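You operate a simulated robot arm through the tools that you are given. There is no shell and no other tool.

Carry out the task below with a simulated robot arm. There is one attempt and no reset: what you move stays moved.

TASK
Grip the brace in the vice, rub its burr off with the deburring block, then ease the vice.
Fine: grip it till the dial shows green, ease it till the pointer drops to the low end, leave the brace lying there and put the block back. Set down upright: deburring block. What is to be rubbed or washed off counts as gone when no trace of it is left.

It is judged by the outcome, as a careful person would: the job done as asked, and still so three seconds after it is handed in. It fails if anything else is knocked over, pushed out of place, dropped, spilled or broken.

THE ROBOT
A 6-joint arm with a two-finger gripper, fixed in place. Base frame: the origin is on the floor under the middle of its stand, x ahead of it, y to its left, z up. Readings come in m, rad, newtons and seconds.
It reaches about 1.637 m from its shoulder. Its first joint turns from -2.897 to 2.897 rad. Payload 3.43 kg.
The tool frame sits at the grasp point between the pads (the TCP): z along the fingers, y along the line on which they close. The tips reach 0.02 m beyond it. The gripper opens to 0.19 m; its body begins 0.248 m behind the TCP.
Orientation is that of the tool frame in the base frame, as a unit quaternion [x, y, z, w]. With the fingers straight down and closing along the base's y, the tool's x points along the base's -x, its y along +y and its z along -z.

THE INTERFACE
- The arm moves only by the tool move_arm. Its argument "steps" is a list of rows, each a list of 7 numbers: the shift along the base's x, y, z in m, then the turn, a rotation vector about the base's x, y, z in rad, then the opening, from 0 (shut) to 1 (fully open). In form: [[tx, ty, tz, rx, ry, rz, gripper], ...]. A call has 1 to 20 rows; each row shifts and turns the commanded pose from where the row before left it. Rows are played at 5 a second. More than 0.05 m and 0.15 rad between two rows, or a gripper value outside its range, and nothing of the call is played. Where a pose cannot be reached the arm comes as near as it can. A force on the tool above 40 N (or 10 N above the force at the start of the call, whichever is more), or a blocked arm, ends the call early, and 0.2 s more pass. Each finger travels about 0.045 m/s and halts on what it meets, pressing with about 42 N; the grip force reading is that of the motor and also rises with nothing between the fingers. The clock runs only during rows and for 0.2 s after the last one: add rows that do not move to give the fingers time. It gives the time, the measured TCP pose, the force on the tool (base axes), the opening and the grip force at its end, in the units of the frame above (readings bear some noise), with the torque about the TCP (base axes, N m) and any sound that the robot's microphone picked up, and new pictures: "views" is both (left out), scene, wrist or none.
- Cameras (640 x 400 px; columns grow to the right, rows downward): "scene" is fixed at [0.3994, 0.6524, 1.4953]; the picture's right is [-0.91, -0.42, 0.00], its down [-0.18, 0.39, -0.91] and it looks along [0.38, -0.82, -0.42] (base axes); focal length 349 px, centre (320, 200). "wrist" rides on the gripper at [0.07, -0.008, -0.288] in the tool frame; the picture's right is [0.12, 0.99, 0.00], its down [-0.96, 0.12, -0.25] and it looks along [-0.25, 0.03, 0.97] (tool axes); focal length 261 px, centre (320, 200). There is no depth. A picture from a camera that has moved, and an enlarged one, comes with that camera's place and axes in the base frame and with its lens.
- raise_lower(by): slides the trunk up (or, below 0, down) by that many m; the arm rides with it, the base frame stays. It gives what a move gives, with no picture.
- close_up(camera, box): a new picture of the part [left, top, right, bottom] of that camera's present view, enlarged. The clock stands still meanwhile.
- job_done(): hands the job in; it is judged then, once.

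Places have to be worked out from the pictures, the camera data and where the tool is seen. Open the gripper and draw the arm clear of the work before you hand the job in, unless the task says otherwise.

The tools are called as a command line: name --pt "numbers of a row" for each row, then --argument value for the rest, lists and objects as JSON in quotes. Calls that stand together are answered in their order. move_arm: Moves the arm, as the interface text tells. Its arguments: {"type":"object","properties":{"steps":{"type":"array","items":{"type":"array","items":{"type":"number"}}},"views":{"type":"string","enum":["both","scene","wrist","none"]}},"required":["steps"]} The other tools are called the same way: raise_lower (by) moves the trunk up or down; close_up (camera, box) takes an enlarged picture of a part of a camera's view; job_done () hands the job in.

At the start:

```text
time_s: 0.0
ee_pos: [0.7162, 0.0732, 1.2497]
tcp_rot: [0.001, 1.0, 0.0, 0.0]
force: [-0.1, 0.6, -0.2]
ft_torque: [-0.01, -0.01, -0.02]
gripper_width: 0.1901
gripper_force: 0.0
trunk travel left (down, up): [-0.175, 0.065]
```

scene: 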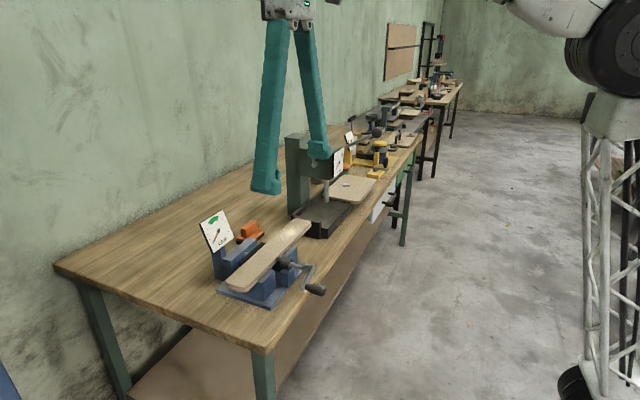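
wrist: 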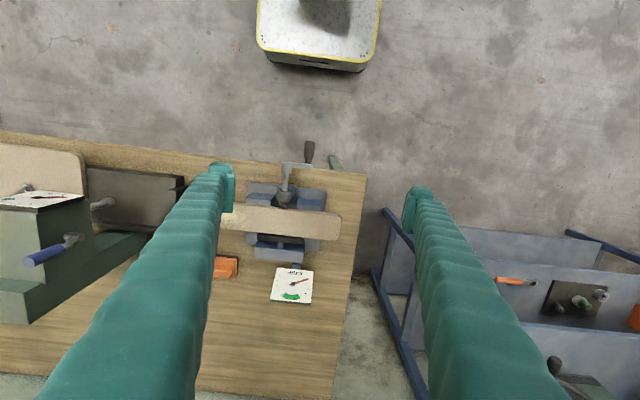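

I see a vice with a crank handle, a board (the brace) lying between its jaws, a dial plate and an orange block behind it. I take close-ups to judge the details before moving.

close_up --camera "scene" --box '[180, 180, 360, 320]'

close_up --camera "wrist" --box '[200, 120, 380, 320]'

```text
2.86 times, centred on (270, 250) of scene
camera zoom: at [0.3994, 0.6524, 1.4953], right [-0.91, -0.42, 0.0], down [-0.18, 0.39, -0.91], along [0.38, -0.82, -0.42], focal length 997 px, centre (463, 57)
```

zoom: 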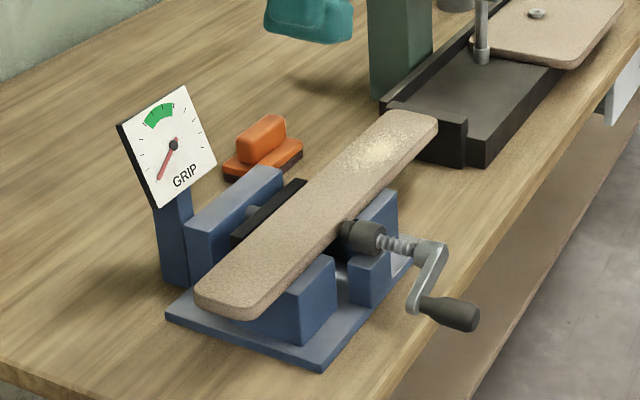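

```text
2.00 times, centred on (290, 220) of wrist
camera zoom: at [0.6459, 0.0652, 1.5357], right [-0.12, 0.99, 0.0], down [0.96, 0.12, 0.25], along [0.25, 0.03, -0.97], focal length 521 px, centre (380, 160)
```

zoom: 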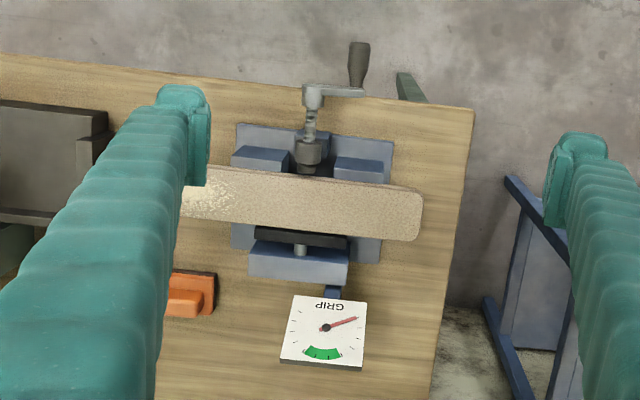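

The dial reads low (dial at about x 0.97, y 0.05, z 1.03), the screw runs along x, and the crank knob sticks toward the robot at about (0.69, 0.045, 0.93). I narrow the gripper and come above the knob for a closer look.

move_arm --pt "-0.005 -0.006 -0.03 0 0 0 0.35" --pt "-0.005 -0.006 -0.03 0 0 0 0.35" --pt "-0.005 -0.006 -0.03 0 0 0 0.35" --pt "-0.005 -0.005 -0.03 0 0 0 0.35" --pt "-0.005 -0.005 -0.03 0 0 0 0.35" --pt "0 0 0 0 0 0 0.35" --pt "0 0 0 0 0 0 0.35" --pt "0 0 0 0 0 0 0.35" --views "both"

```text
time_s: 1.8
ee_pos: [0.692, 0.0446, 1.0992]
tcp_rot: [0.0, 1.0, -0.001, 0.0]
force: [0.6, 0.2, 0.0]
ft_torque: [-0.03, -0.02, 0.0]
gripper_width: 0.0665
gripper_force: 0.0
trunk travel left (down, up): [-0.175, 0.065]
camera wrist: at [0.6213, 0.0367, 1.3857], right [-0.12, 0.99, 0.0], down [0.96, 0.12, 0.25], along [0.25, 0.03, -0.97], focal length 261 px, centre (320, 200)
```

scene: 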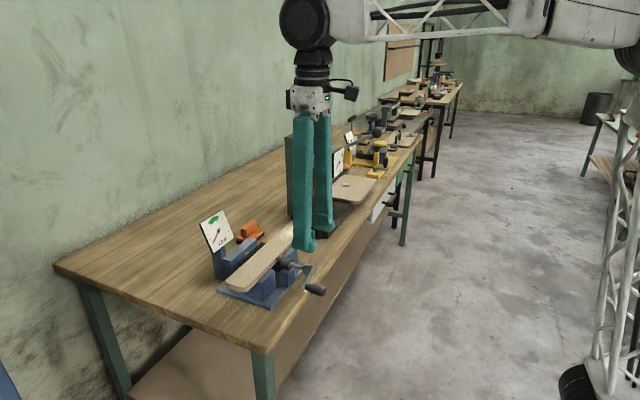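
wrist: 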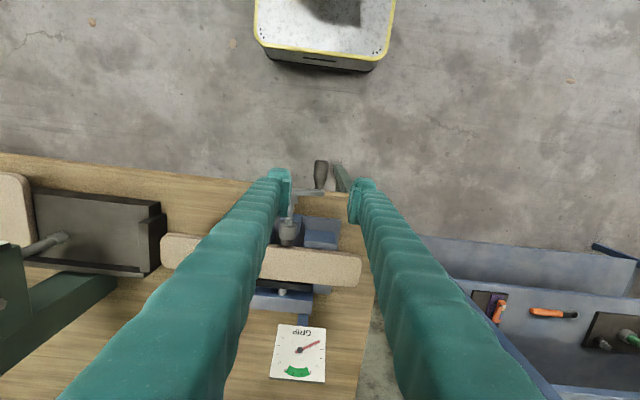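

close_up --camera "wrist" --box '[250, 130, 390, 230]'

close_up --camera "scene" --box '[250, 200, 370, 300]'

```text
4.00 times, centred on (320, 180) of wrist
camera zoom: at [0.6213, 0.0367, 1.3857], right [-0.12, 0.99, 0.0], down [0.96, 0.12, 0.25], along [0.25, 0.03, -0.97], focal length 1043 px, centre (320, 280)
```

zoom: 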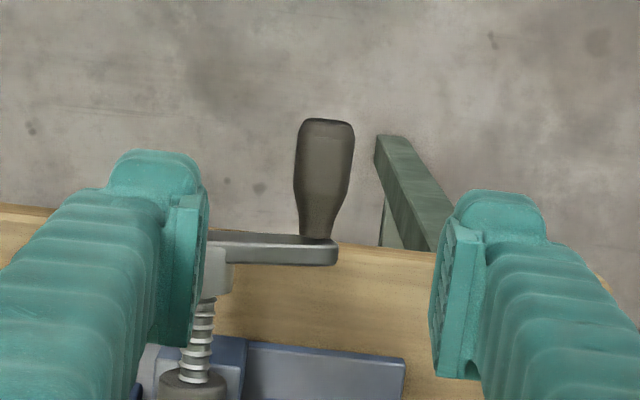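

```text
4.00 times, centred on (310, 250) of scene
camera zoom: at [0.3994, 0.6524, 1.4953], right [-0.91, -0.42, 0.0], down [-0.18, 0.39, -0.91], along [0.38, -0.82, -0.42], focal length 1396 px, centre (360, 0)
```

zoom: 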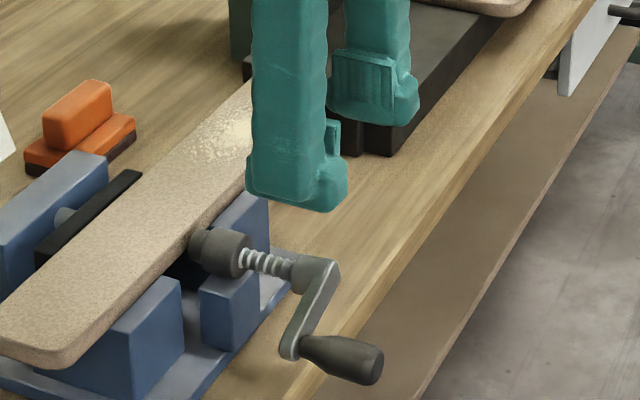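

The knob spans x ≈ 0.667–0.717 at y ≈ 0.046, z ≈ 0.944, and the crank axis lies near y ≈ 0, z ≈ 0.963. I go down to just above the knob and check alignment.

move_arm --pt "-0.004 0.0005 -0.03 0 0 0 0.35" --pt "-0.004 0.0005 -0.03 0 0 0 0.35" --pt "-0.004 0.0005 -0.03 0 0 0 0.35" --pt "0 0 -0.02 0 0 0 0.35" --pt "0 0 0 0 0 0 0.35" --views "both"

close_up --camera "wrist" --box '[250, 130, 390, 230]'

close_up --camera "scene" --box '[250, 200, 370, 300]'

```text
time_s: 3.0
ee_pos: [0.6779, 0.0445, 0.9912]
tcp_rot: [-0.001, 1.0, 0.0, 0.0]
force: [-0.1, -1.0, 1.3]
ft_torque: [0.01, 0.0, 0.01]
gripper_width: 0.0663
gripper_force: 0.0
trunk travel left (down, up): [-0.175, 0.065]
camera wrist: at [0.6077, 0.0365, 1.2774], right [-0.12, 0.99, 0.0], down [0.96, 0.12, 0.25], along [0.25, 0.03, -0.97], focal length 261 px, centre (320, 200)
```

scene: 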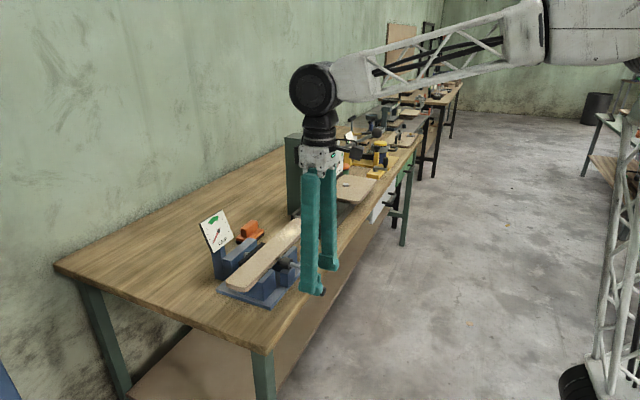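
wrist: 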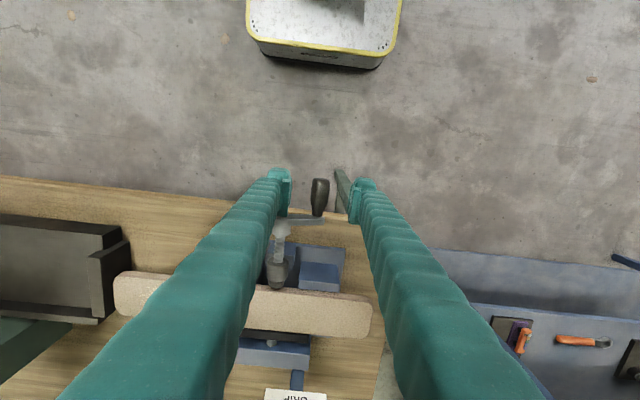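

```text
4.00 times, centred on (320, 180) of wrist
camera zoom: at [0.6077, 0.0365, 1.2774], right [-0.12, 0.99, 0.0], down [0.96, 0.12, 0.25], along [0.25, 0.03, -0.97], focal length 1043 px, centre (320, 280)
```

zoom: 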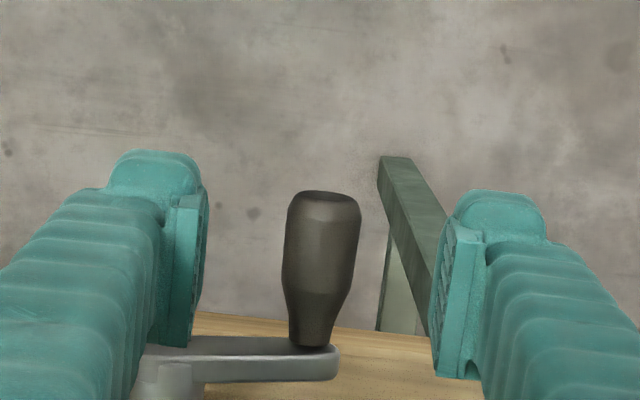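

```text
4.00 times, centred on (310, 250) of scene
camera zoom: at [0.3994, 0.6524, 1.4953], right [-0.91, -0.42, 0.0], down [-0.18, 0.39, -0.91], along [0.38, -0.82, -0.42], focal length 1396 px, centre (360, 0)
```

zoom: 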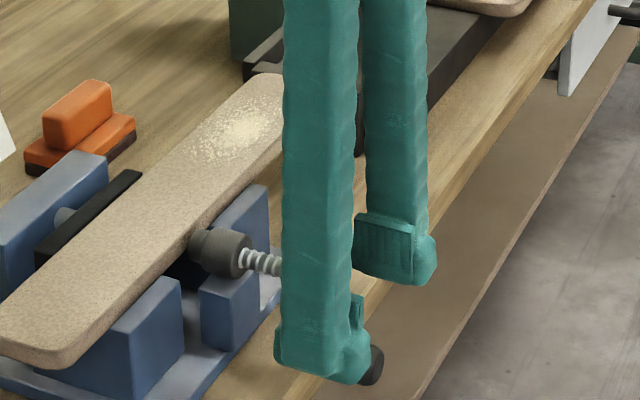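

The knob sits centred between the fingers at y ≈ 0.0466. I lower onto it so that the pads straddle it at x ≈ 0.68, then close.

move_arm --pt "0.001 0.001 -0.02 0 0 0 0.35" --pt "0.001 0.001 -0.02 0 0 0 0.35" --pt "0 0 -0.007 0 0 0 0.35" --pt "0 0 0 0 0 0 0.35" --views "wrist"

close_up --camera "wrist" --box '[250, 130, 390, 230]'

close_up --camera "scene" --box '[250, 200, 370, 300]'

```text
time_s: 4.0
ee_pos: [0.6805, 0.0478, 0.9452]
tcp_rot: [0.0, 1.0, 0.001, 0.0]
force: [0.6, 0.3, 0.3]
ft_torque: [0.04, -0.01, 0.01]
gripper_width: 0.0664
gripper_force: 0.1
trunk travel left (down, up): [-0.175, 0.065]
camera wrist: at [0.6112, 0.04, 1.2306], right [-0.12, 0.99, 0.0], down [0.96, 0.12, 0.25], along [0.25, 0.03, -0.97], focal length 261 px, centre (320, 200)
```

wrist: 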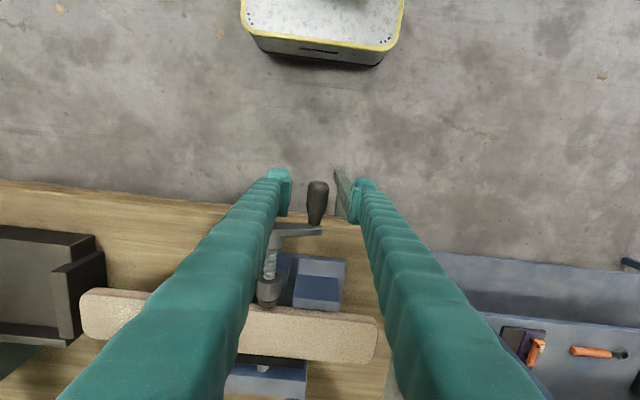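

```text
4.00 times, centred on (320, 180) of wrist
camera zoom: at [0.6112, 0.04, 1.2306], right [-0.12, 0.99, 0.0], down [0.96, 0.12, 0.25], along [0.25, 0.03, -0.97], focal length 1043 px, centre (320, 280)
```

zoom: 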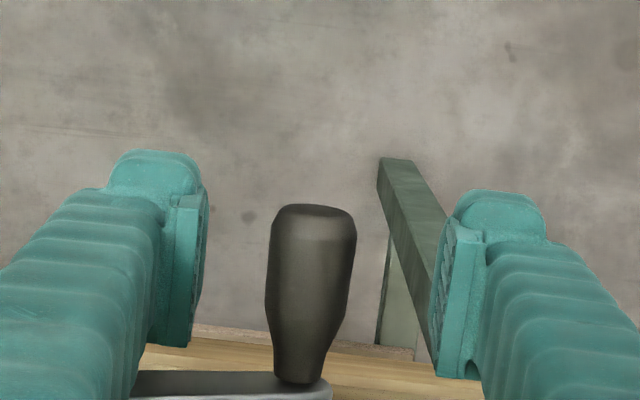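

```text
4.00 times, centred on (310, 250) of scene
camera zoom: at [0.3994, 0.6524, 1.4953], right [-0.91, -0.42, 0.0], down [-0.18, 0.39, -0.91], along [0.38, -0.82, -0.42], focal length 1396 px, centre (360, 0)
```

zoom: 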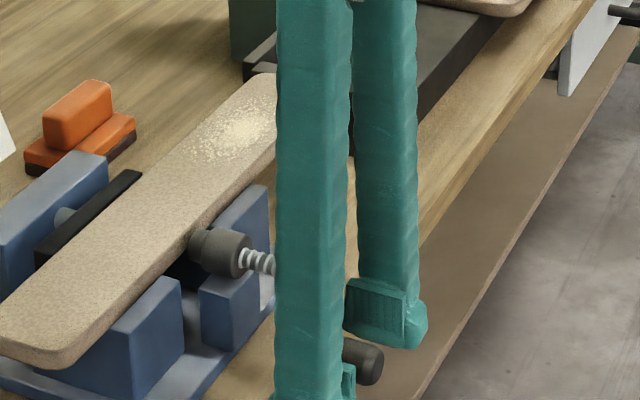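

The knob sits about 2.5 mm to the −y side of the finger midline, so I correct that and close on it.

move_arm --pt "0 -0.0025 0 0 0 0 0.35" --pt "0 0 0 0 0 0 0.2" --pt "0 0 0 0 0 0 0.0" --pt "0 0 0 0 0 0 0.0" --pt "0 0 0 0 0 0 0.0" --views "wrist"

close_up --camera "wrist" --box '[250, 130, 390, 230]'

close_up --camera "scene" --box '[190, 190, 350, 310]'

```text
time_s: 5.2
ee_pos: [0.682, 0.0461, 0.9441]
tcp_rot: [0.0, 1.0, 0.0, 0.0]
force: [-0.8, -3.2, 0.2]
ft_torque: [0.03, 0.0, 0.03]
gripper_width: 0.0219
gripper_force: 38.2
trunk travel left (down, up): [-0.175, 0.065]
camera wrist: at [0.611, 0.0372, 1.2305], right [-0.12, 0.99, 0.0], down [0.96, 0.12, 0.25], along [0.25, 0.03, -0.97], focal length 261 px, centre (320, 200)
```

wrist: 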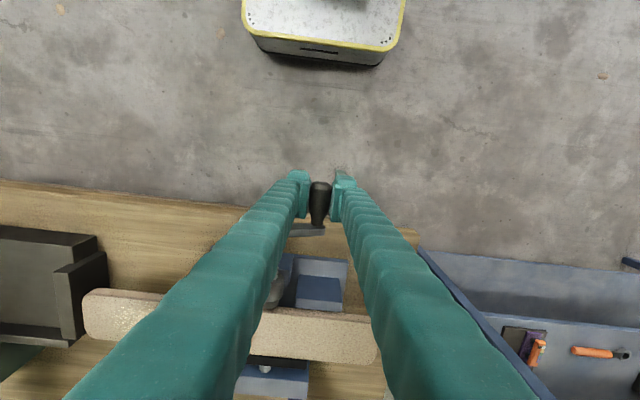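

```text
4.00 times, centred on (320, 180) of wrist
camera zoom: at [0.611, 0.0372, 1.2305], right [-0.12, 0.99, 0.0], down [0.96, 0.12, 0.25], along [0.25, 0.03, -0.97], focal length 1043 px, centre (320, 280)
```

zoom: 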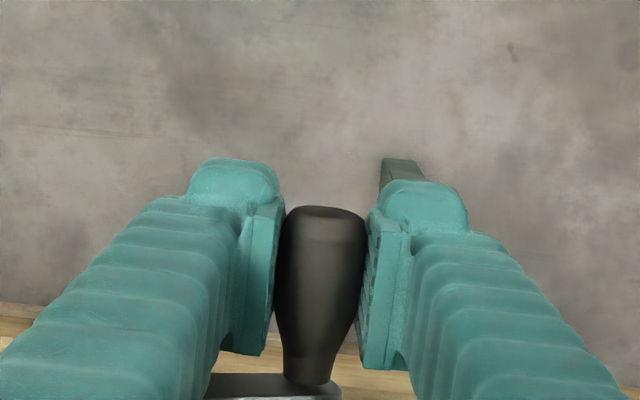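

```text
3.33 times, centred on (270, 250) of scene
camera zoom: at [0.3994, 0.6524, 1.4953], right [-0.91, -0.42, 0.0], down [-0.18, 0.39, -0.91], along [0.38, -0.82, -0.42], focal length 1163 px, centre (487, 33)
```

zoom: 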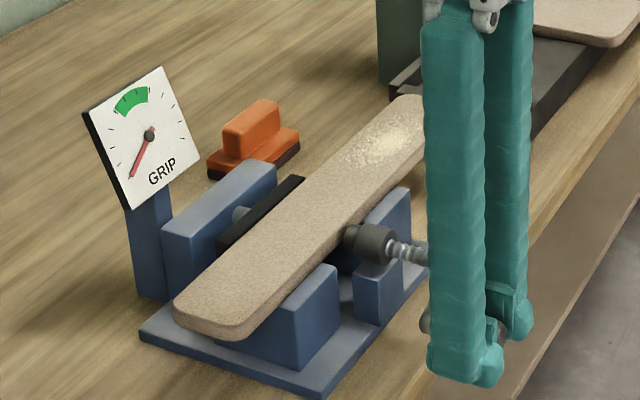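

The knob is held (22 mm wide). I start turning clockwise as seen from the robot (+y side going up) with a small arc around an axis I judge at y ≈ 0, z ≈ 0.963, watching forces.

move_arm --pt "0 0.0025 0.0083 0 0 0 0" --pt "0 0.0011 0.0087 0 0 0 0" --pt "0 -0.0005 0.0087 0 0 0 0" --pt "0 0 0 0 0 0 0" --views "wrist"

close_up --camera "wrist" --box '[250, 130, 390, 230]'

close_up --camera "scene" --box '[190, 190, 350, 310]'

```text
time_s: 6.2
ee_pos: [0.6824, 0.0472, 0.9686]
tcp_rot: [0.0, 1.0, -0.001, 0.001]
force: [19.1, -23.5, -4.6]
ft_torque: [-0.05, -0.63, -0.06]
gripper_width: 0.0215
gripper_force: 44.9
trunk travel left (down, up): [-0.175, 0.065]
camera wrist: at [0.6109, 0.0393, 1.2537], right [-0.12, 0.99, 0.0], down [0.96, 0.12, 0.25], along [0.25, 0.03, -0.97], focal length 261 px, centre (320, 200)
```

wrist: 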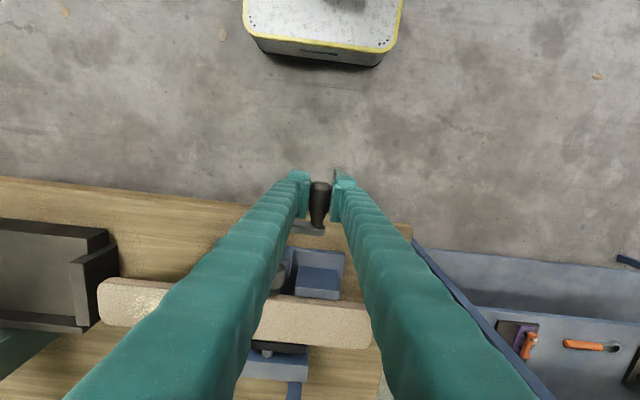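

```text
4.00 times, centred on (320, 180) of wrist
camera zoom: at [0.6109, 0.0393, 1.2537], right [-0.12, 0.99, 0.0], down [0.96, 0.12, 0.25], along [0.25, 0.03, -0.97], focal length 1043 px, centre (320, 280)
```

zoom: 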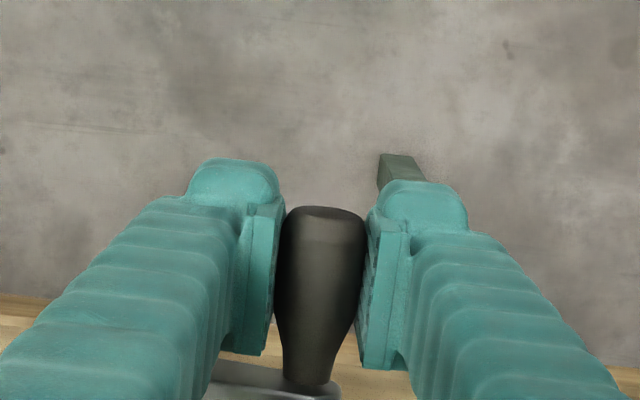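

```text
3.33 times, centred on (270, 250) of scene
camera zoom: at [0.3994, 0.6524, 1.4953], right [-0.91, -0.42, 0.0], down [-0.18, 0.39, -0.91], along [0.38, -0.82, -0.42], focal length 1163 px, centre (487, 33)
```

zoom: 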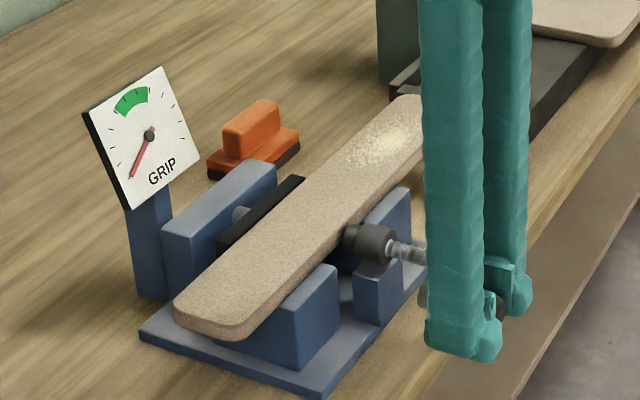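

The crank turned, the tool being pulled −y by 23 N and +x by 19 N, so the axis height is nearer z ≈ 0.958 with radius ≈ 0.048, and the screw advances +x. I continue on the corrected arc with a small x feed.

move_arm --pt "0.001 -0.0044 0.0067 0 0 0 0" --pt "0.001 -0.0038 0.0075 0 0 0 0" --pt "0.001 -0.0051 0.0067 0 0 0 0" --pt "0 0 0 0 0 0 0" --views "wrist"

close_up --camera "scene" --box '[190, 190, 350, 310]'

```text
time_s: 7.2
ee_pos: [0.684, 0.0376, 0.9898]
tcp_rot: [0.001, 1.0, 0.0, -0.001]
force: [-7.0, 11.4, 7.0]
ft_torque: [0.04, 0.58, -0.02]
gripper_width: 0.0212
gripper_force: 45.4
trunk travel left (down, up): [-0.175, 0.065]
camera wrist: at [0.6126, 0.0286, 1.2757], right [-0.12, 0.99, 0.0], down [0.96, 0.12, 0.25], along [0.24, 0.03, -0.97], focal length 261 px, centre (320, 200)
```

wrist: 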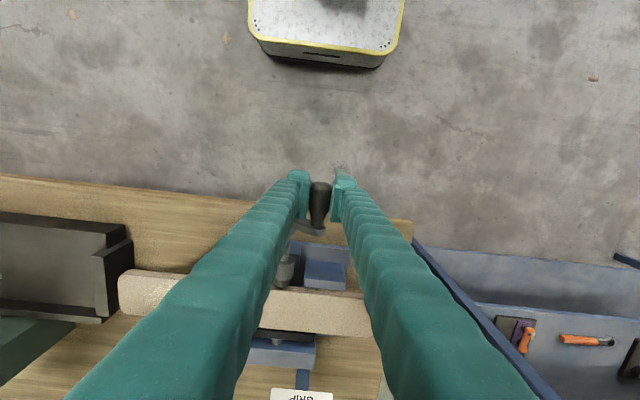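

```text
3.33 times, centred on (270, 250) of scene
camera zoom: at [0.3994, 0.6524, 1.4953], right [-0.91, -0.42, 0.0], down [-0.18, 0.39, -0.91], along [0.38, -0.82, -0.42], focal length 1163 px, centre (487, 33)
```

zoom: 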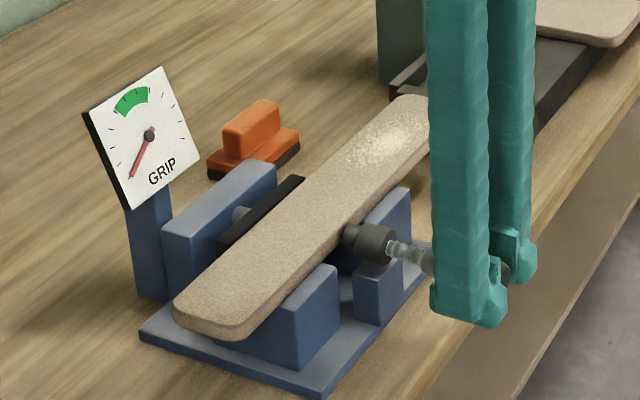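

Turning goes well; a circle fit gives the axis at about y ≈ −0.002, z ≈ 0.9586, radius ≈ 0.0504, and the dial has not moved yet. I continue up to about 78°.

move_arm --pt "0.0002 -0.0042 0.0054 0 0 0 0" --pt "0.0002 -0.007 0.0052 0 0 0 0" --pt "0.0002 -0.0078 0.004 0 0 0 0" --pt "0.0002 -0.0084 0.0026 0 0 0 0" --pt "0 0 0 0 0 0 0" --views "wrist"

close_up --camera "scene" --box '[190, 190, 350, 310]'

```text
time_s: 8.4
ee_pos: [0.6846, 0.0095, 1.0066]
tcp_rot: [0.0, 1.0, 0.0, 0.0]
force: [-9.5, -1.0, 3.0]
ft_torque: [0.02, 0.0, 0.02]
gripper_width: 0.0214
gripper_force: 45.2
trunk travel left (down, up): [-0.175, 0.065]
camera wrist: at [0.6131, 0.0006, 1.2922], right [-0.12, 0.99, 0.0], down [0.96, 0.12, 0.25], along [0.25, 0.03, -0.97], focal length 261 px, centre (320, 200)
```

wrist: 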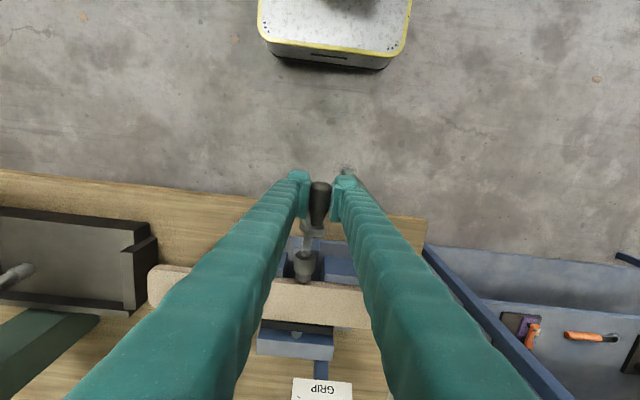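

```text
3.33 times, centred on (270, 250) of scene
camera zoom: at [0.3994, 0.6524, 1.4953], right [-0.91, -0.42, 0.0], down [-0.18, 0.39, -0.91], along [0.38, -0.82, -0.42], focal length 1163 px, centre (487, 33)
```

zoom: 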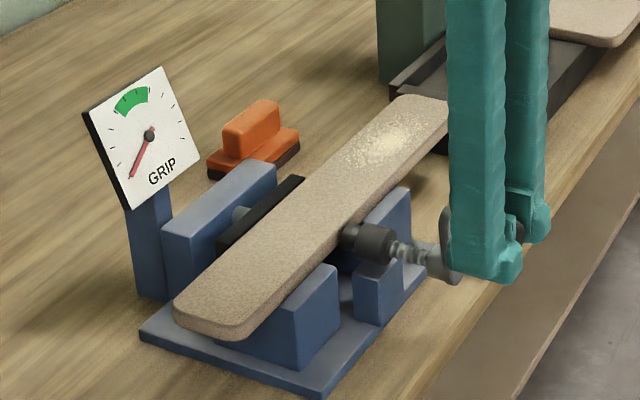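

Knob is near the top of its arc with small forces and the dial is unchanged. I continue over the top toward ~148°, easing x slightly back.

move_arm --pt "-0.0008 -0.0088 0.0003 0 0 0 0" --pt "0 -0.0104 -0.0008 0 0 0 0" --pt "0 -0.01 -0.0028 0 0 0 0" --pt "0 -0.0093 -0.0049 0 0 0 0" --pt "0 -0.008 -0.0068 0 0 0 0" --pt "0 -0.0064 -0.0082 0 0 0 0" --pt "0 0 0 0 0 0 0" --views "wrist"

close_up --camera "scene" --box '[190, 190, 350, 310]'

```text
time_s: 10.0
ee_pos: [0.6856, -0.0417, 0.9823]
tcp_rot: [-0.001, 1.0, 0.0, 0.0]
force: [17.4, 23.8, -10.8]
ft_torque: [0.07, -0.86, 0.09]
gripper_width: 0.0212
gripper_force: 45.3
trunk travel left (down, up): [-0.175, 0.065]
camera wrist: at [0.6144, -0.0502, 1.2686], right [-0.12, 0.99, 0.0], down [0.96, 0.12, 0.25], along [0.25, 0.03, -0.97], focal length 261 px, centre (320, 200)
```

wrist: 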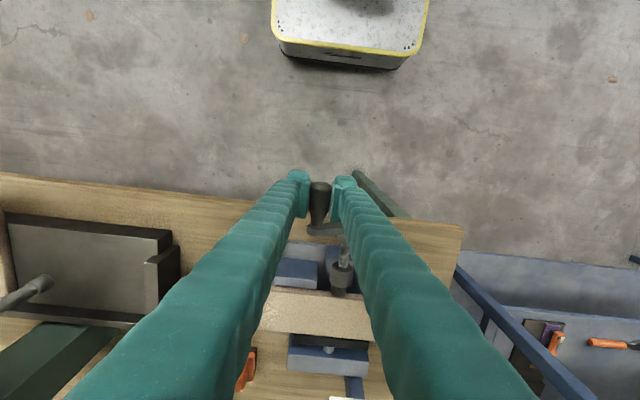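

```text
3.33 times, centred on (270, 250) of scene
camera zoom: at [0.3994, 0.6524, 1.4953], right [-0.91, -0.42, 0.0], down [-0.18, 0.39, -0.91], along [0.38, -0.82, -0.42], focal length 1163 px, centre (487, 33)
```

zoom: 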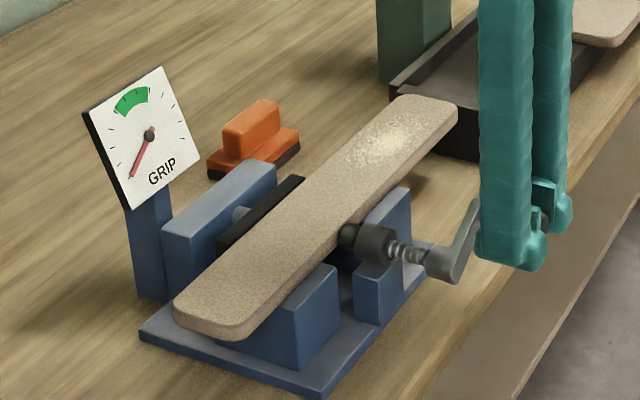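

Knob is at ~150°; forces show the radius is nearer 0.0483 about (0, 0.9587), and the screw is drawing the knob +x. I go on through the −y side downward, watching the dial.

move_arm --pt "0.001 -0.0013 -0.0111 0 0 0 0" --pt "0.0006 -0.0021 -0.0099 0 0 0 0" --pt "0.0003 0 -0.01 0 0 0 0" --pt "0.0003 0.0021 -0.0099 0 0 0 0" --pt "0.0003 0.0041 -0.0093 0 0 0 0" --pt "0 0 0 0 0 0 0" --views "wrist"

close_up --camera "scene" --box '[190, 190, 350, 310]'

```text
time_s: 11.4
ee_pos: [0.6866, -0.0407, 0.9311]
tcp_rot: [0.0, 1.0, 0.001, 0.0]
force: [-1.6, 10.5, 6.1]
ft_torque: [-0.02, -0.09, 0.03]
gripper_width: 0.0197
gripper_force: 44.5
trunk travel left (down, up): [-0.175, 0.065]
camera wrist: at [0.6161, -0.0494, 1.2175], right [-0.12, 0.99, 0.0], down [0.96, 0.12, 0.25], along [0.25, 0.03, -0.97], focal length 261 px, centre (320, 200)
```

wrist: 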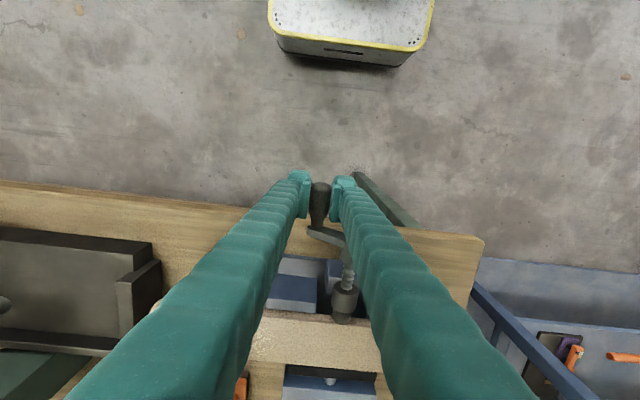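

```text
3.33 times, centred on (270, 250) of scene
camera zoom: at [0.3994, 0.6524, 1.4953], right [-0.91, -0.42, 0.0], down [-0.18, 0.39, -0.91], along [0.38, -0.82, -0.42], focal length 1163 px, centre (487, 33)
```

zoom: 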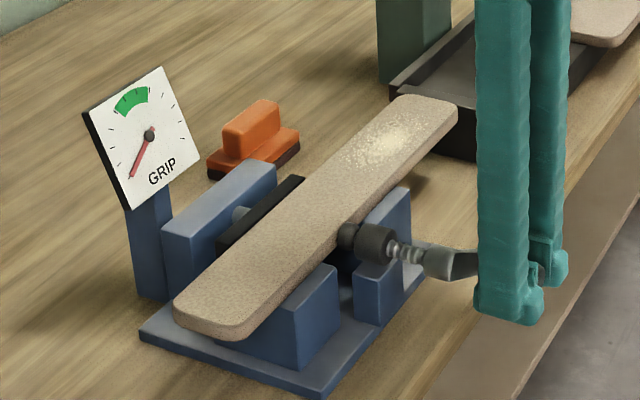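

The grip width fell slightly (19.7 mm), so I check how the knob sits between the pads.

close_up --camera "wrist" --box '[250, 130, 390, 230]'

close_up --camera "scene" --box '[280, 220, 350, 290]'

```text
4.00 times, centred on (320, 180) of wrist
camera zoom: at [0.6161, -0.0494, 1.2175], right [-0.12, 0.99, 0.0], down [0.96, 0.12, 0.25], along [0.25, 0.03, -0.97], focal length 1043 px, centre (320, 280)
```

zoom: 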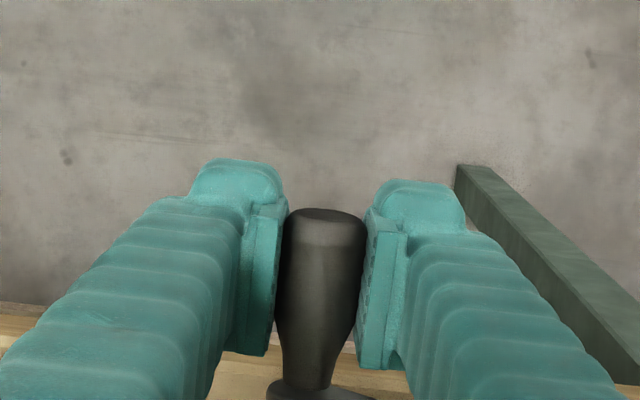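

```text
5.71 times, centred on (315, 255) of scene
camera zoom: at [0.3994, 0.6524, 1.4953], right [-0.91, -0.42, 0.0], down [-0.18, 0.39, -0.91], along [0.38, -0.82, -0.42], focal length 1994 px, centre (349, -114)
```

zoom: 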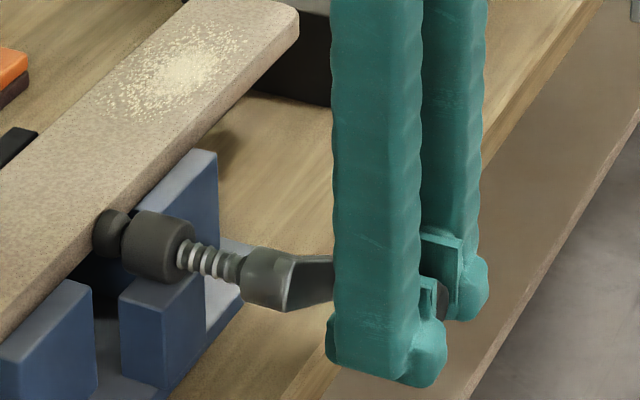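

The knob is well seated at the pads, and the screw's end disc now seems to reach the brace. I continue through the bottom of the arc in smaller bites.

move_arm --pt "0.0002 0.0051 -0.0067 0 0 0 0" --pt "0.0002 0.0059 -0.0059 0 0 0 0" --pt "0.0002 0.0069 -0.0048 0 0 0 0" --pt "0.0002 0.0076 -0.0035 0 0 0 0" --pt "0 0 0 0 0 0 0" --views "wrist"

close_up --camera "scene" --box '[190, 190, 350, 310]'

```text
time_s: 12.6
ee_pos: [0.6867, -0.0147, 0.9099]
tcp_rot: [0.0, 1.0, 0.0, 0.0]
force: [-9.9, 0.8, 6.5]
ft_torque: [0.02, 0.17, -0.17]
gripper_width: 0.02
gripper_force: 44.4
trunk travel left (down, up): [-0.175, 0.065]
camera wrist: at [0.6171, -0.0241, 1.1966], right [-0.12, 0.99, 0.0], down [0.96, 0.12, 0.25], along [0.25, 0.03, -0.97], focal length 261 px, centre (320, 200)
```

wrist: 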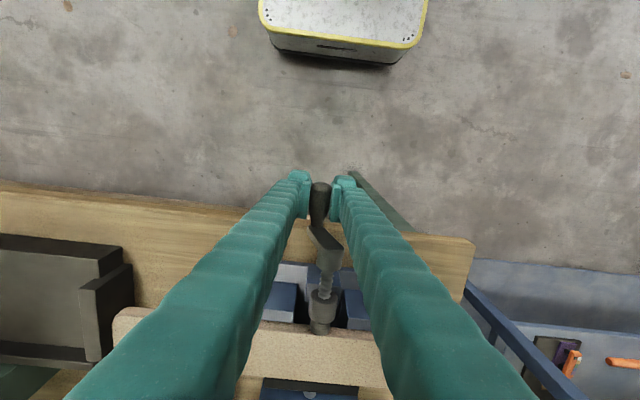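

```text
3.33 times, centred on (270, 250) of scene
camera zoom: at [0.3994, 0.6524, 1.4953], right [-0.91, -0.42, 0.0], down [-0.18, 0.39, -0.91], along [0.38, -0.82, -0.42], focal length 1163 px, centre (487, 33)
```

zoom: 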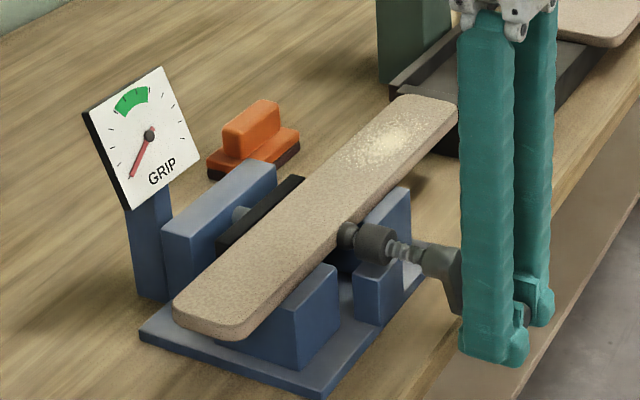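

Dial still low; forces are small. I continue through the bottom to ~290°.

move_arm --pt "-0.0005 0.0094 -0.003 0 0 0 0" --pt "0 0.0085 -0.0005 0 0 0 0" --pt "0 0.0084 0.0011 0 0 0 0" --pt "0.0002 0.0082 0.0025 0 0 0 0" --pt "0 0 0 0 0 0 0" --views "wrist"

close_up --camera "scene" --box '[190, 190, 350, 310]'

```text
time_s: 13.8
ee_pos: [0.6878, 0.0187, 0.9125]
tcp_rot: [0.0, 1.0, 0.0, 0.0]
force: [8.3, 2.8, -9.5]
ft_torque: [0.0, -0.24, -0.11]
gripper_width: 0.0194
gripper_force: 45.6
trunk travel left (down, up): [-0.175, 0.065]
camera wrist: at [0.6178, 0.0107, 1.1976], right [-0.12, 0.99, 0.0], down [0.96, 0.12, 0.25], along [0.25, 0.03, -0.97], focal length 261 px, centre (320, 200)
```

wrist: 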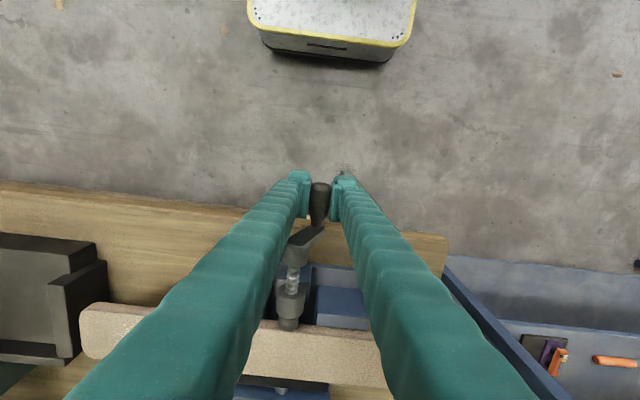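

```text
3.33 times, centred on (270, 250) of scene
camera zoom: at [0.3994, 0.6524, 1.4953], right [-0.91, -0.42, 0.0], down [-0.18, 0.39, -0.91], along [0.38, -0.82, -0.42], focal length 1163 px, centre (487, 33)
```

zoom: 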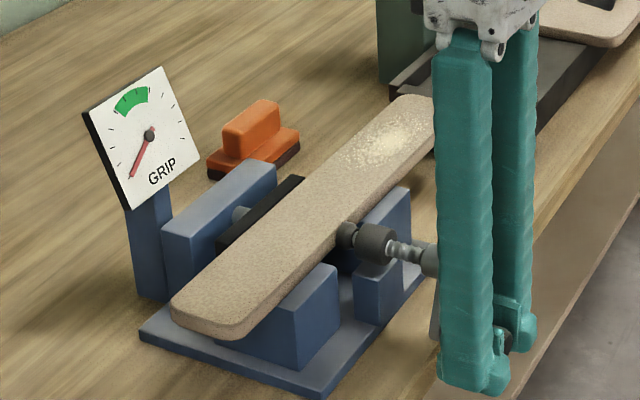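

The brace may have begun shifting toward the back jaw; dial still low. I continue to about 340°, one turn done.

move_arm --pt "0.0005 0.0076 0.0038 0 0 0 0" --pt "0.0003 0.0068 0.0051 0 0 0 0" --pt "0.0001 0.0058 0.0063 0 0 0 0" --pt "0.0001 0.0046 0.0071 0 0 0 0" --pt "0.0001 0.0033 0.0078 0 0 0 0" --pt "0 0 0 0 0 0 0" --views "wrist"

close_up --camera "scene" --box '[190, 190, 350, 310]'

close_up --camera "wrist" --box '[250, 130, 390, 230]'

```text
time_s: 15.2
ee_pos: [0.6897, 0.0464, 0.9423]
tcp_rot: [-0.001, 1.0, 0.0, 0.0]
force: [9.9, -2.5, -0.4]
ft_torque: [0.02, -0.02, 0.02]
gripper_width: 0.0193
gripper_force: 44.7
trunk travel left (down, up): [-0.175, 0.065]
camera wrist: at [0.6188, 0.0381, 1.229], right [-0.12, 0.99, 0.0], down [0.96, 0.12, 0.25], along [0.25, 0.03, -0.97], focal length 261 px, centre (320, 200)
```

wrist: 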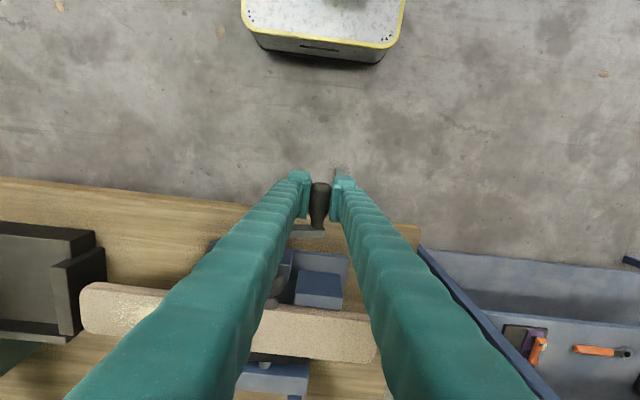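

```text
3.33 times, centred on (270, 250) of scene
camera zoom: at [0.3994, 0.6524, 1.4953], right [-0.91, -0.42, 0.0], down [-0.18, 0.39, -0.91], along [0.38, -0.82, -0.42], focal length 1163 px, centre (487, 33)
```

zoom: 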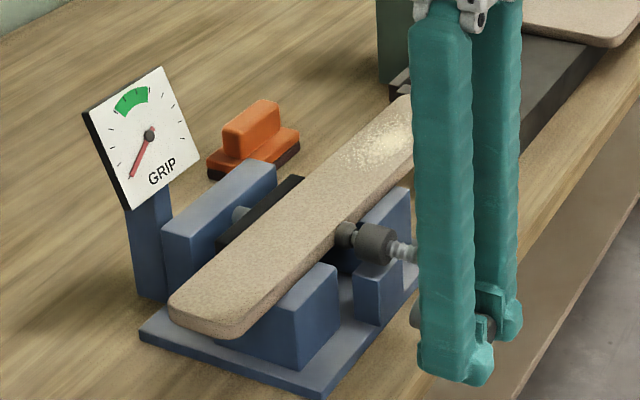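

```text
4.00 times, centred on (320, 180) of wrist
camera zoom: at [0.6188, 0.0381, 1.229], right [-0.12, 0.99, 0.0], down [0.96, 0.12, 0.25], along [0.25, 0.03, -0.97], focal length 1043 px, centre (320, 280)
```

zoom: 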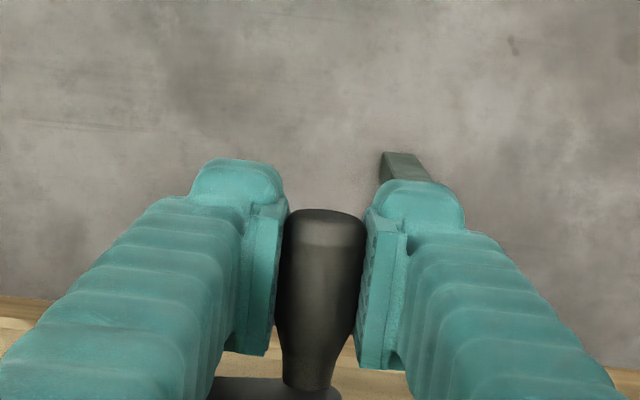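

The arc fit is now good (near-zero y/z force) and the screw advances about 8 mm per turn; the brace has moved a few mm. I continue 50° more with matching x feed.

move_arm --pt "0.0007 0.0019 0.0083 0 0 0 0" --pt "0.0003 0.0005 0.0085 0 0 0 0" --pt "0.0002 -0.0011 0.0084 0 0 0 0" --pt "0.0002 -0.0025 0.0082 0 0 0 0" --pt "0.0002 -0.0038 0.0076 0 0 0 0" --pt "0 0 0 0 0 0 0" --views "none"

close_up --camera "scene" --box '[190, 190, 350, 310]'

```text
time_s: 16.6
ee_pos: [0.6899, 0.0412, 0.9825]
tcp_rot: [-0.001, 1.0, -0.002, -0.002]
force: [4.6, -26.1, -18.8]
ft_torque: [0.08, -1.13, 0.03]
gripper_width: 0.0194
gripper_force: 44.6
trunk travel left (down, up): [-0.175, 0.065]
stopped in row 6: the force on the tool passed its limit at 42 N (the readings are from after the stop); the commanded pose is now the measured one
```

```text
3.33 times, centred on (270, 250) of scene
camera zoom: at [0.3994, 0.6524, 1.4953], right [-0.91, -0.42, 0.0], down [-0.18, 0.39, -0.91], along [0.38, -0.82, -0.42], focal length 1163 px, centre (487, 33)
```

zoom: 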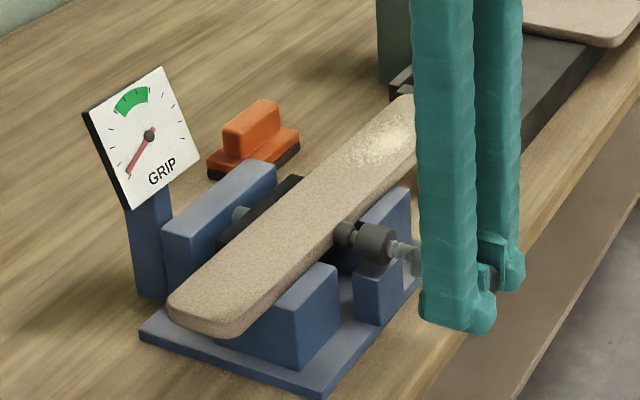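

The force limit tripped (mostly an inward radial pull) and the pointer has just begun to rise. I continue in smaller bites with the path pulled slightly inward.

move_arm --pt "0.0002 -0.0032 0.003 0 0 0 0" --pt "0.0002 -0.0035 0.0042 0 0 0 0" --pt "0.0001 -0.003 0.003 0 0 0 0" --pt "0.0001 -0.0028 0.0026 0 0 0 0" --pt "0 0 0 0 0 0 0" --views "none"

close_up --camera "scene" --box '[190, 190, 350, 310]'

close_up --camera "wrist" --box '[250, 130, 390, 230]'

```text
time_s: 17.3
ee_pos: [0.6896, 0.0324, 0.9912]
tcp_rot: [-0.002, 1.0, -0.002, -0.003]
force: [5.7, -13.5, -17.6]
ft_torque: [0.05, -0.64, 0.18]
gripper_width: 0.0192
gripper_force: 44.1
trunk travel left (down, up): [-0.175, 0.065]
stopped in row 3: the force on the tool passed its limit at 44 N (the readings are from after the stop); the commanded pose is now the measured one
```

```text
3.33 times, centred on (270, 250) of scene
camera zoom: at [0.3994, 0.6524, 1.4953], right [-0.91, -0.42, 0.0], down [-0.18, 0.39, -0.91], along [0.38, -0.82, -0.42], focal length 1163 px, centre (487, 33)
```

zoom: 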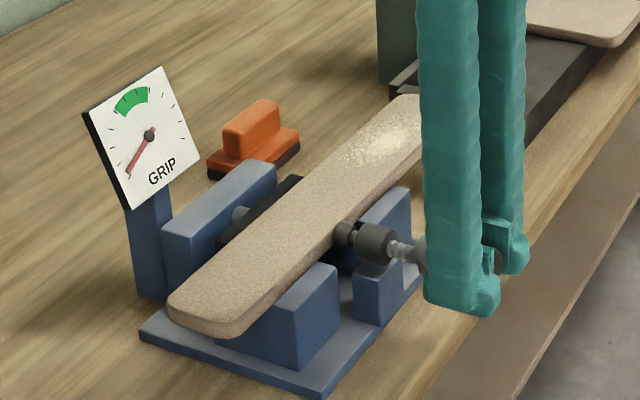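

```text
4.00 times, centred on (320, 180) of wrist
camera zoom: at [0.6215, 0.0247, 1.2779], right [-0.12, 0.99, 0.0], down [0.96, 0.12, 0.24], along [0.24, 0.03, -0.97], focal length 1043 px, centre (320, 280)
```

zoom: 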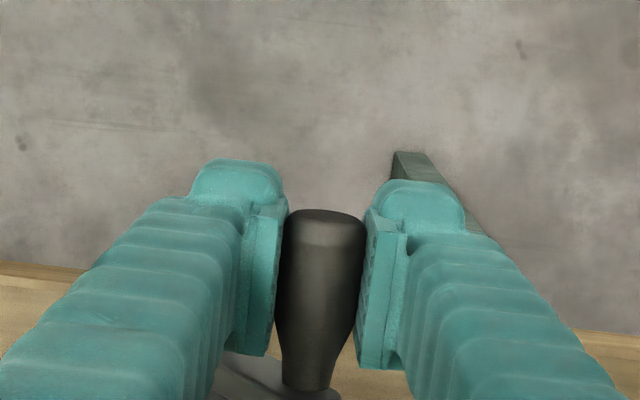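

Pointer has risen a hair; the residual force is an inward radial pull of ~22 N. I probe it by stepping 1.5 mm radially inward to see how the force responds.

move_arm --pt "0 -0.001 -0.001 0 0 0 0" --pt "0 0 0 0 0 0 0" --views "none"

close_up --camera "wrist" --box '[220, 170, 420, 320]'

```text
time_s: 17.9
ee_pos: [0.6906, 0.0318, 0.9916]
tcp_rot: [-0.001, 1.0, -0.002, -0.002]
force: [9.5, -2.3, -6.8]
ft_torque: [0.04, 0.97, -0.03]
gripper_width: 0.0195
gripper_force: 44.8
trunk travel left (down, up): [-0.175, 0.065]
```

```text
2.67 times, centred on (320, 245) of wrist
camera zoom: at [0.621, 0.024, 1.2781], right [-0.12, 0.99, 0.0], down [0.96, 0.12, 0.24], along [0.24, 0.03, -0.97], focal length 695 px, centre (320, 80)
```

zoom: 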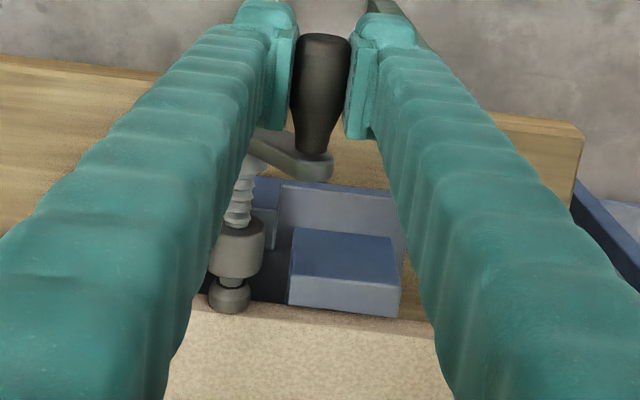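

Stiffness is ~11 N/mm and the force is nearly neutral now; the knob evidently sits ~3 mm above the TCP in the pads, so I use an effective centre at z ≈ 0.9545. I continue toward the top in small rows.

move_arm --pt "0.0006 -0.0048 0.005 0 0 0 0" --pt "0.0002 -0.0059 0.0033 0 0 0 0" --pt "0.0002 -0.0063 0.0024 0 0 0 0" --pt "0.0002 -0.0066 0.0015 0 0 0 0" --pt "0 0 0 0 0 0 0" --views "none"

close_up --camera "scene" --box '[190, 190, 350, 310]'

close_up --camera "wrist" --box '[220, 170, 420, 320]'

```text
time_s: 19.1
ee_pos: [0.6913, 0.0089, 1.0034]
tcp_rot: [-0.002, 1.0, -0.002, -0.003]
force: [9.7, -3.8, -20.9]
ft_torque: [-0.02, -1.13, -0.21]
gripper_width: 0.0194
gripper_force: 45.4
trunk travel left (down, up): [-0.175, 0.065]
stopped in row 5: the force on the tool passed its limit at 41 N (the readings are from after the stop); the commanded pose is now the measured one
```

```text
3.33 times, centred on (270, 250) of scene
camera zoom: at [0.3994, 0.6524, 1.4953], right [-0.91, -0.42, 0.0], down [-0.18, 0.39, -0.91], along [0.38, -0.82, -0.42], focal length 1163 px, centre (487, 33)
```

zoom: 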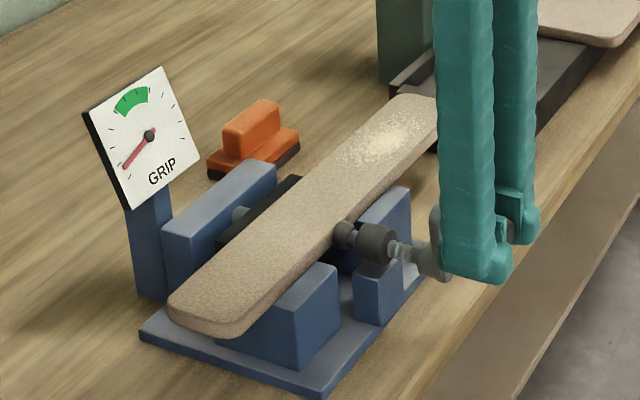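

```text
2.67 times, centred on (320, 245) of wrist
camera zoom: at [0.6224, 0.0017, 1.2893], right [-0.12, 0.99, 0.0], down [0.96, 0.12, 0.24], along [0.24, 0.03, -0.97], focal length 695 px, centre (320, 80)
```

zoom: 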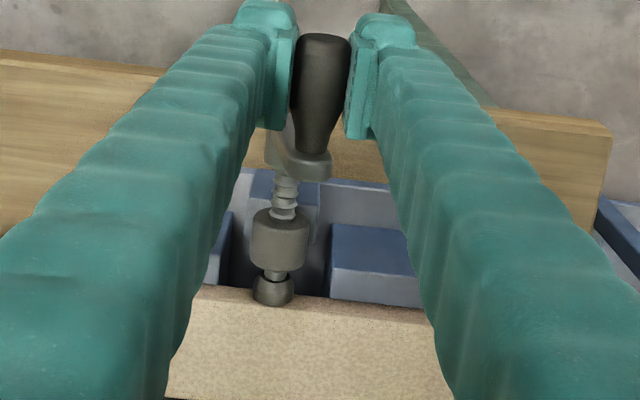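

The pointer is climbing now. The remaining pull is downward (radius slightly large), so I lower the arc's centre a bit and continue across the top.

move_arm --pt "0.0008 -0.003 -0.0019 0 0 0 0" --pt "0.0002 -0.005 -0.0002 0 0 0 0" --pt "0.0002 -0.0058 -0.0002 0 0 0 0" --pt "0.0002 -0.0066 -0.0011 0 0 0 0" --pt "0.0002 -0.0065 -0.0021 0 0 0 0" --pt "0 0 0 0 0 0 0" --views "none"

close_up --camera "scene" --box '[190, 190, 350, 310]'

close_up --camera "wrist" --box '[220, 170, 420, 320]'

```text
time_s: 20.5
ee_pos: [0.6915, -0.018, 0.9992]
tcp_rot: [-0.001, 1.0, -0.002, -0.001]
force: [17.3, -8.7, 20.9]
ft_torque: [0.01, -0.17, -0.04]
gripper_width: 0.0199
gripper_force: 45.5
trunk travel left (down, up): [-0.175, 0.065]
```

```text
3.33 times, centred on (270, 250) of scene
camera zoom: at [0.3994, 0.6524, 1.4953], right [-0.91, -0.42, 0.0], down [-0.18, 0.39, -0.91], along [0.38, -0.82, -0.42], focal length 1163 px, centre (487, 33)
```

zoom: 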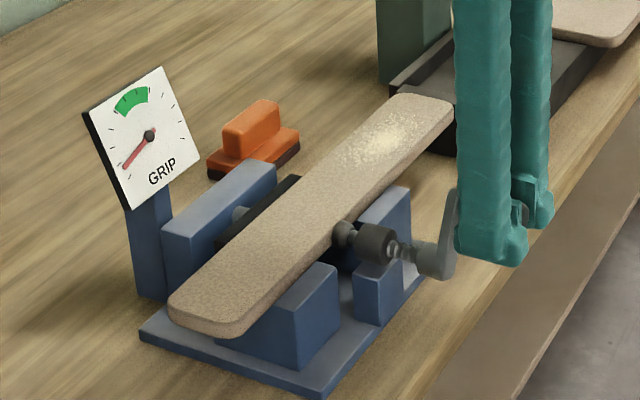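

```text
2.67 times, centred on (320, 245) of wrist
camera zoom: at [0.6219, -0.0266, 1.2853], right [-0.12, 0.99, 0.0], down [0.96, 0.12, 0.24], along [0.24, 0.03, -0.97], focal length 695 px, centre (320, 80)
```

zoom: 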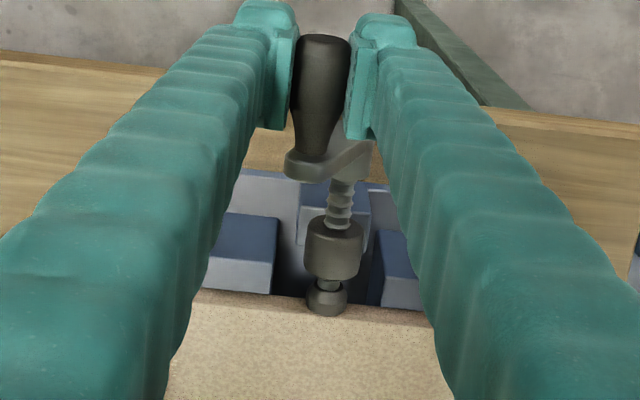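

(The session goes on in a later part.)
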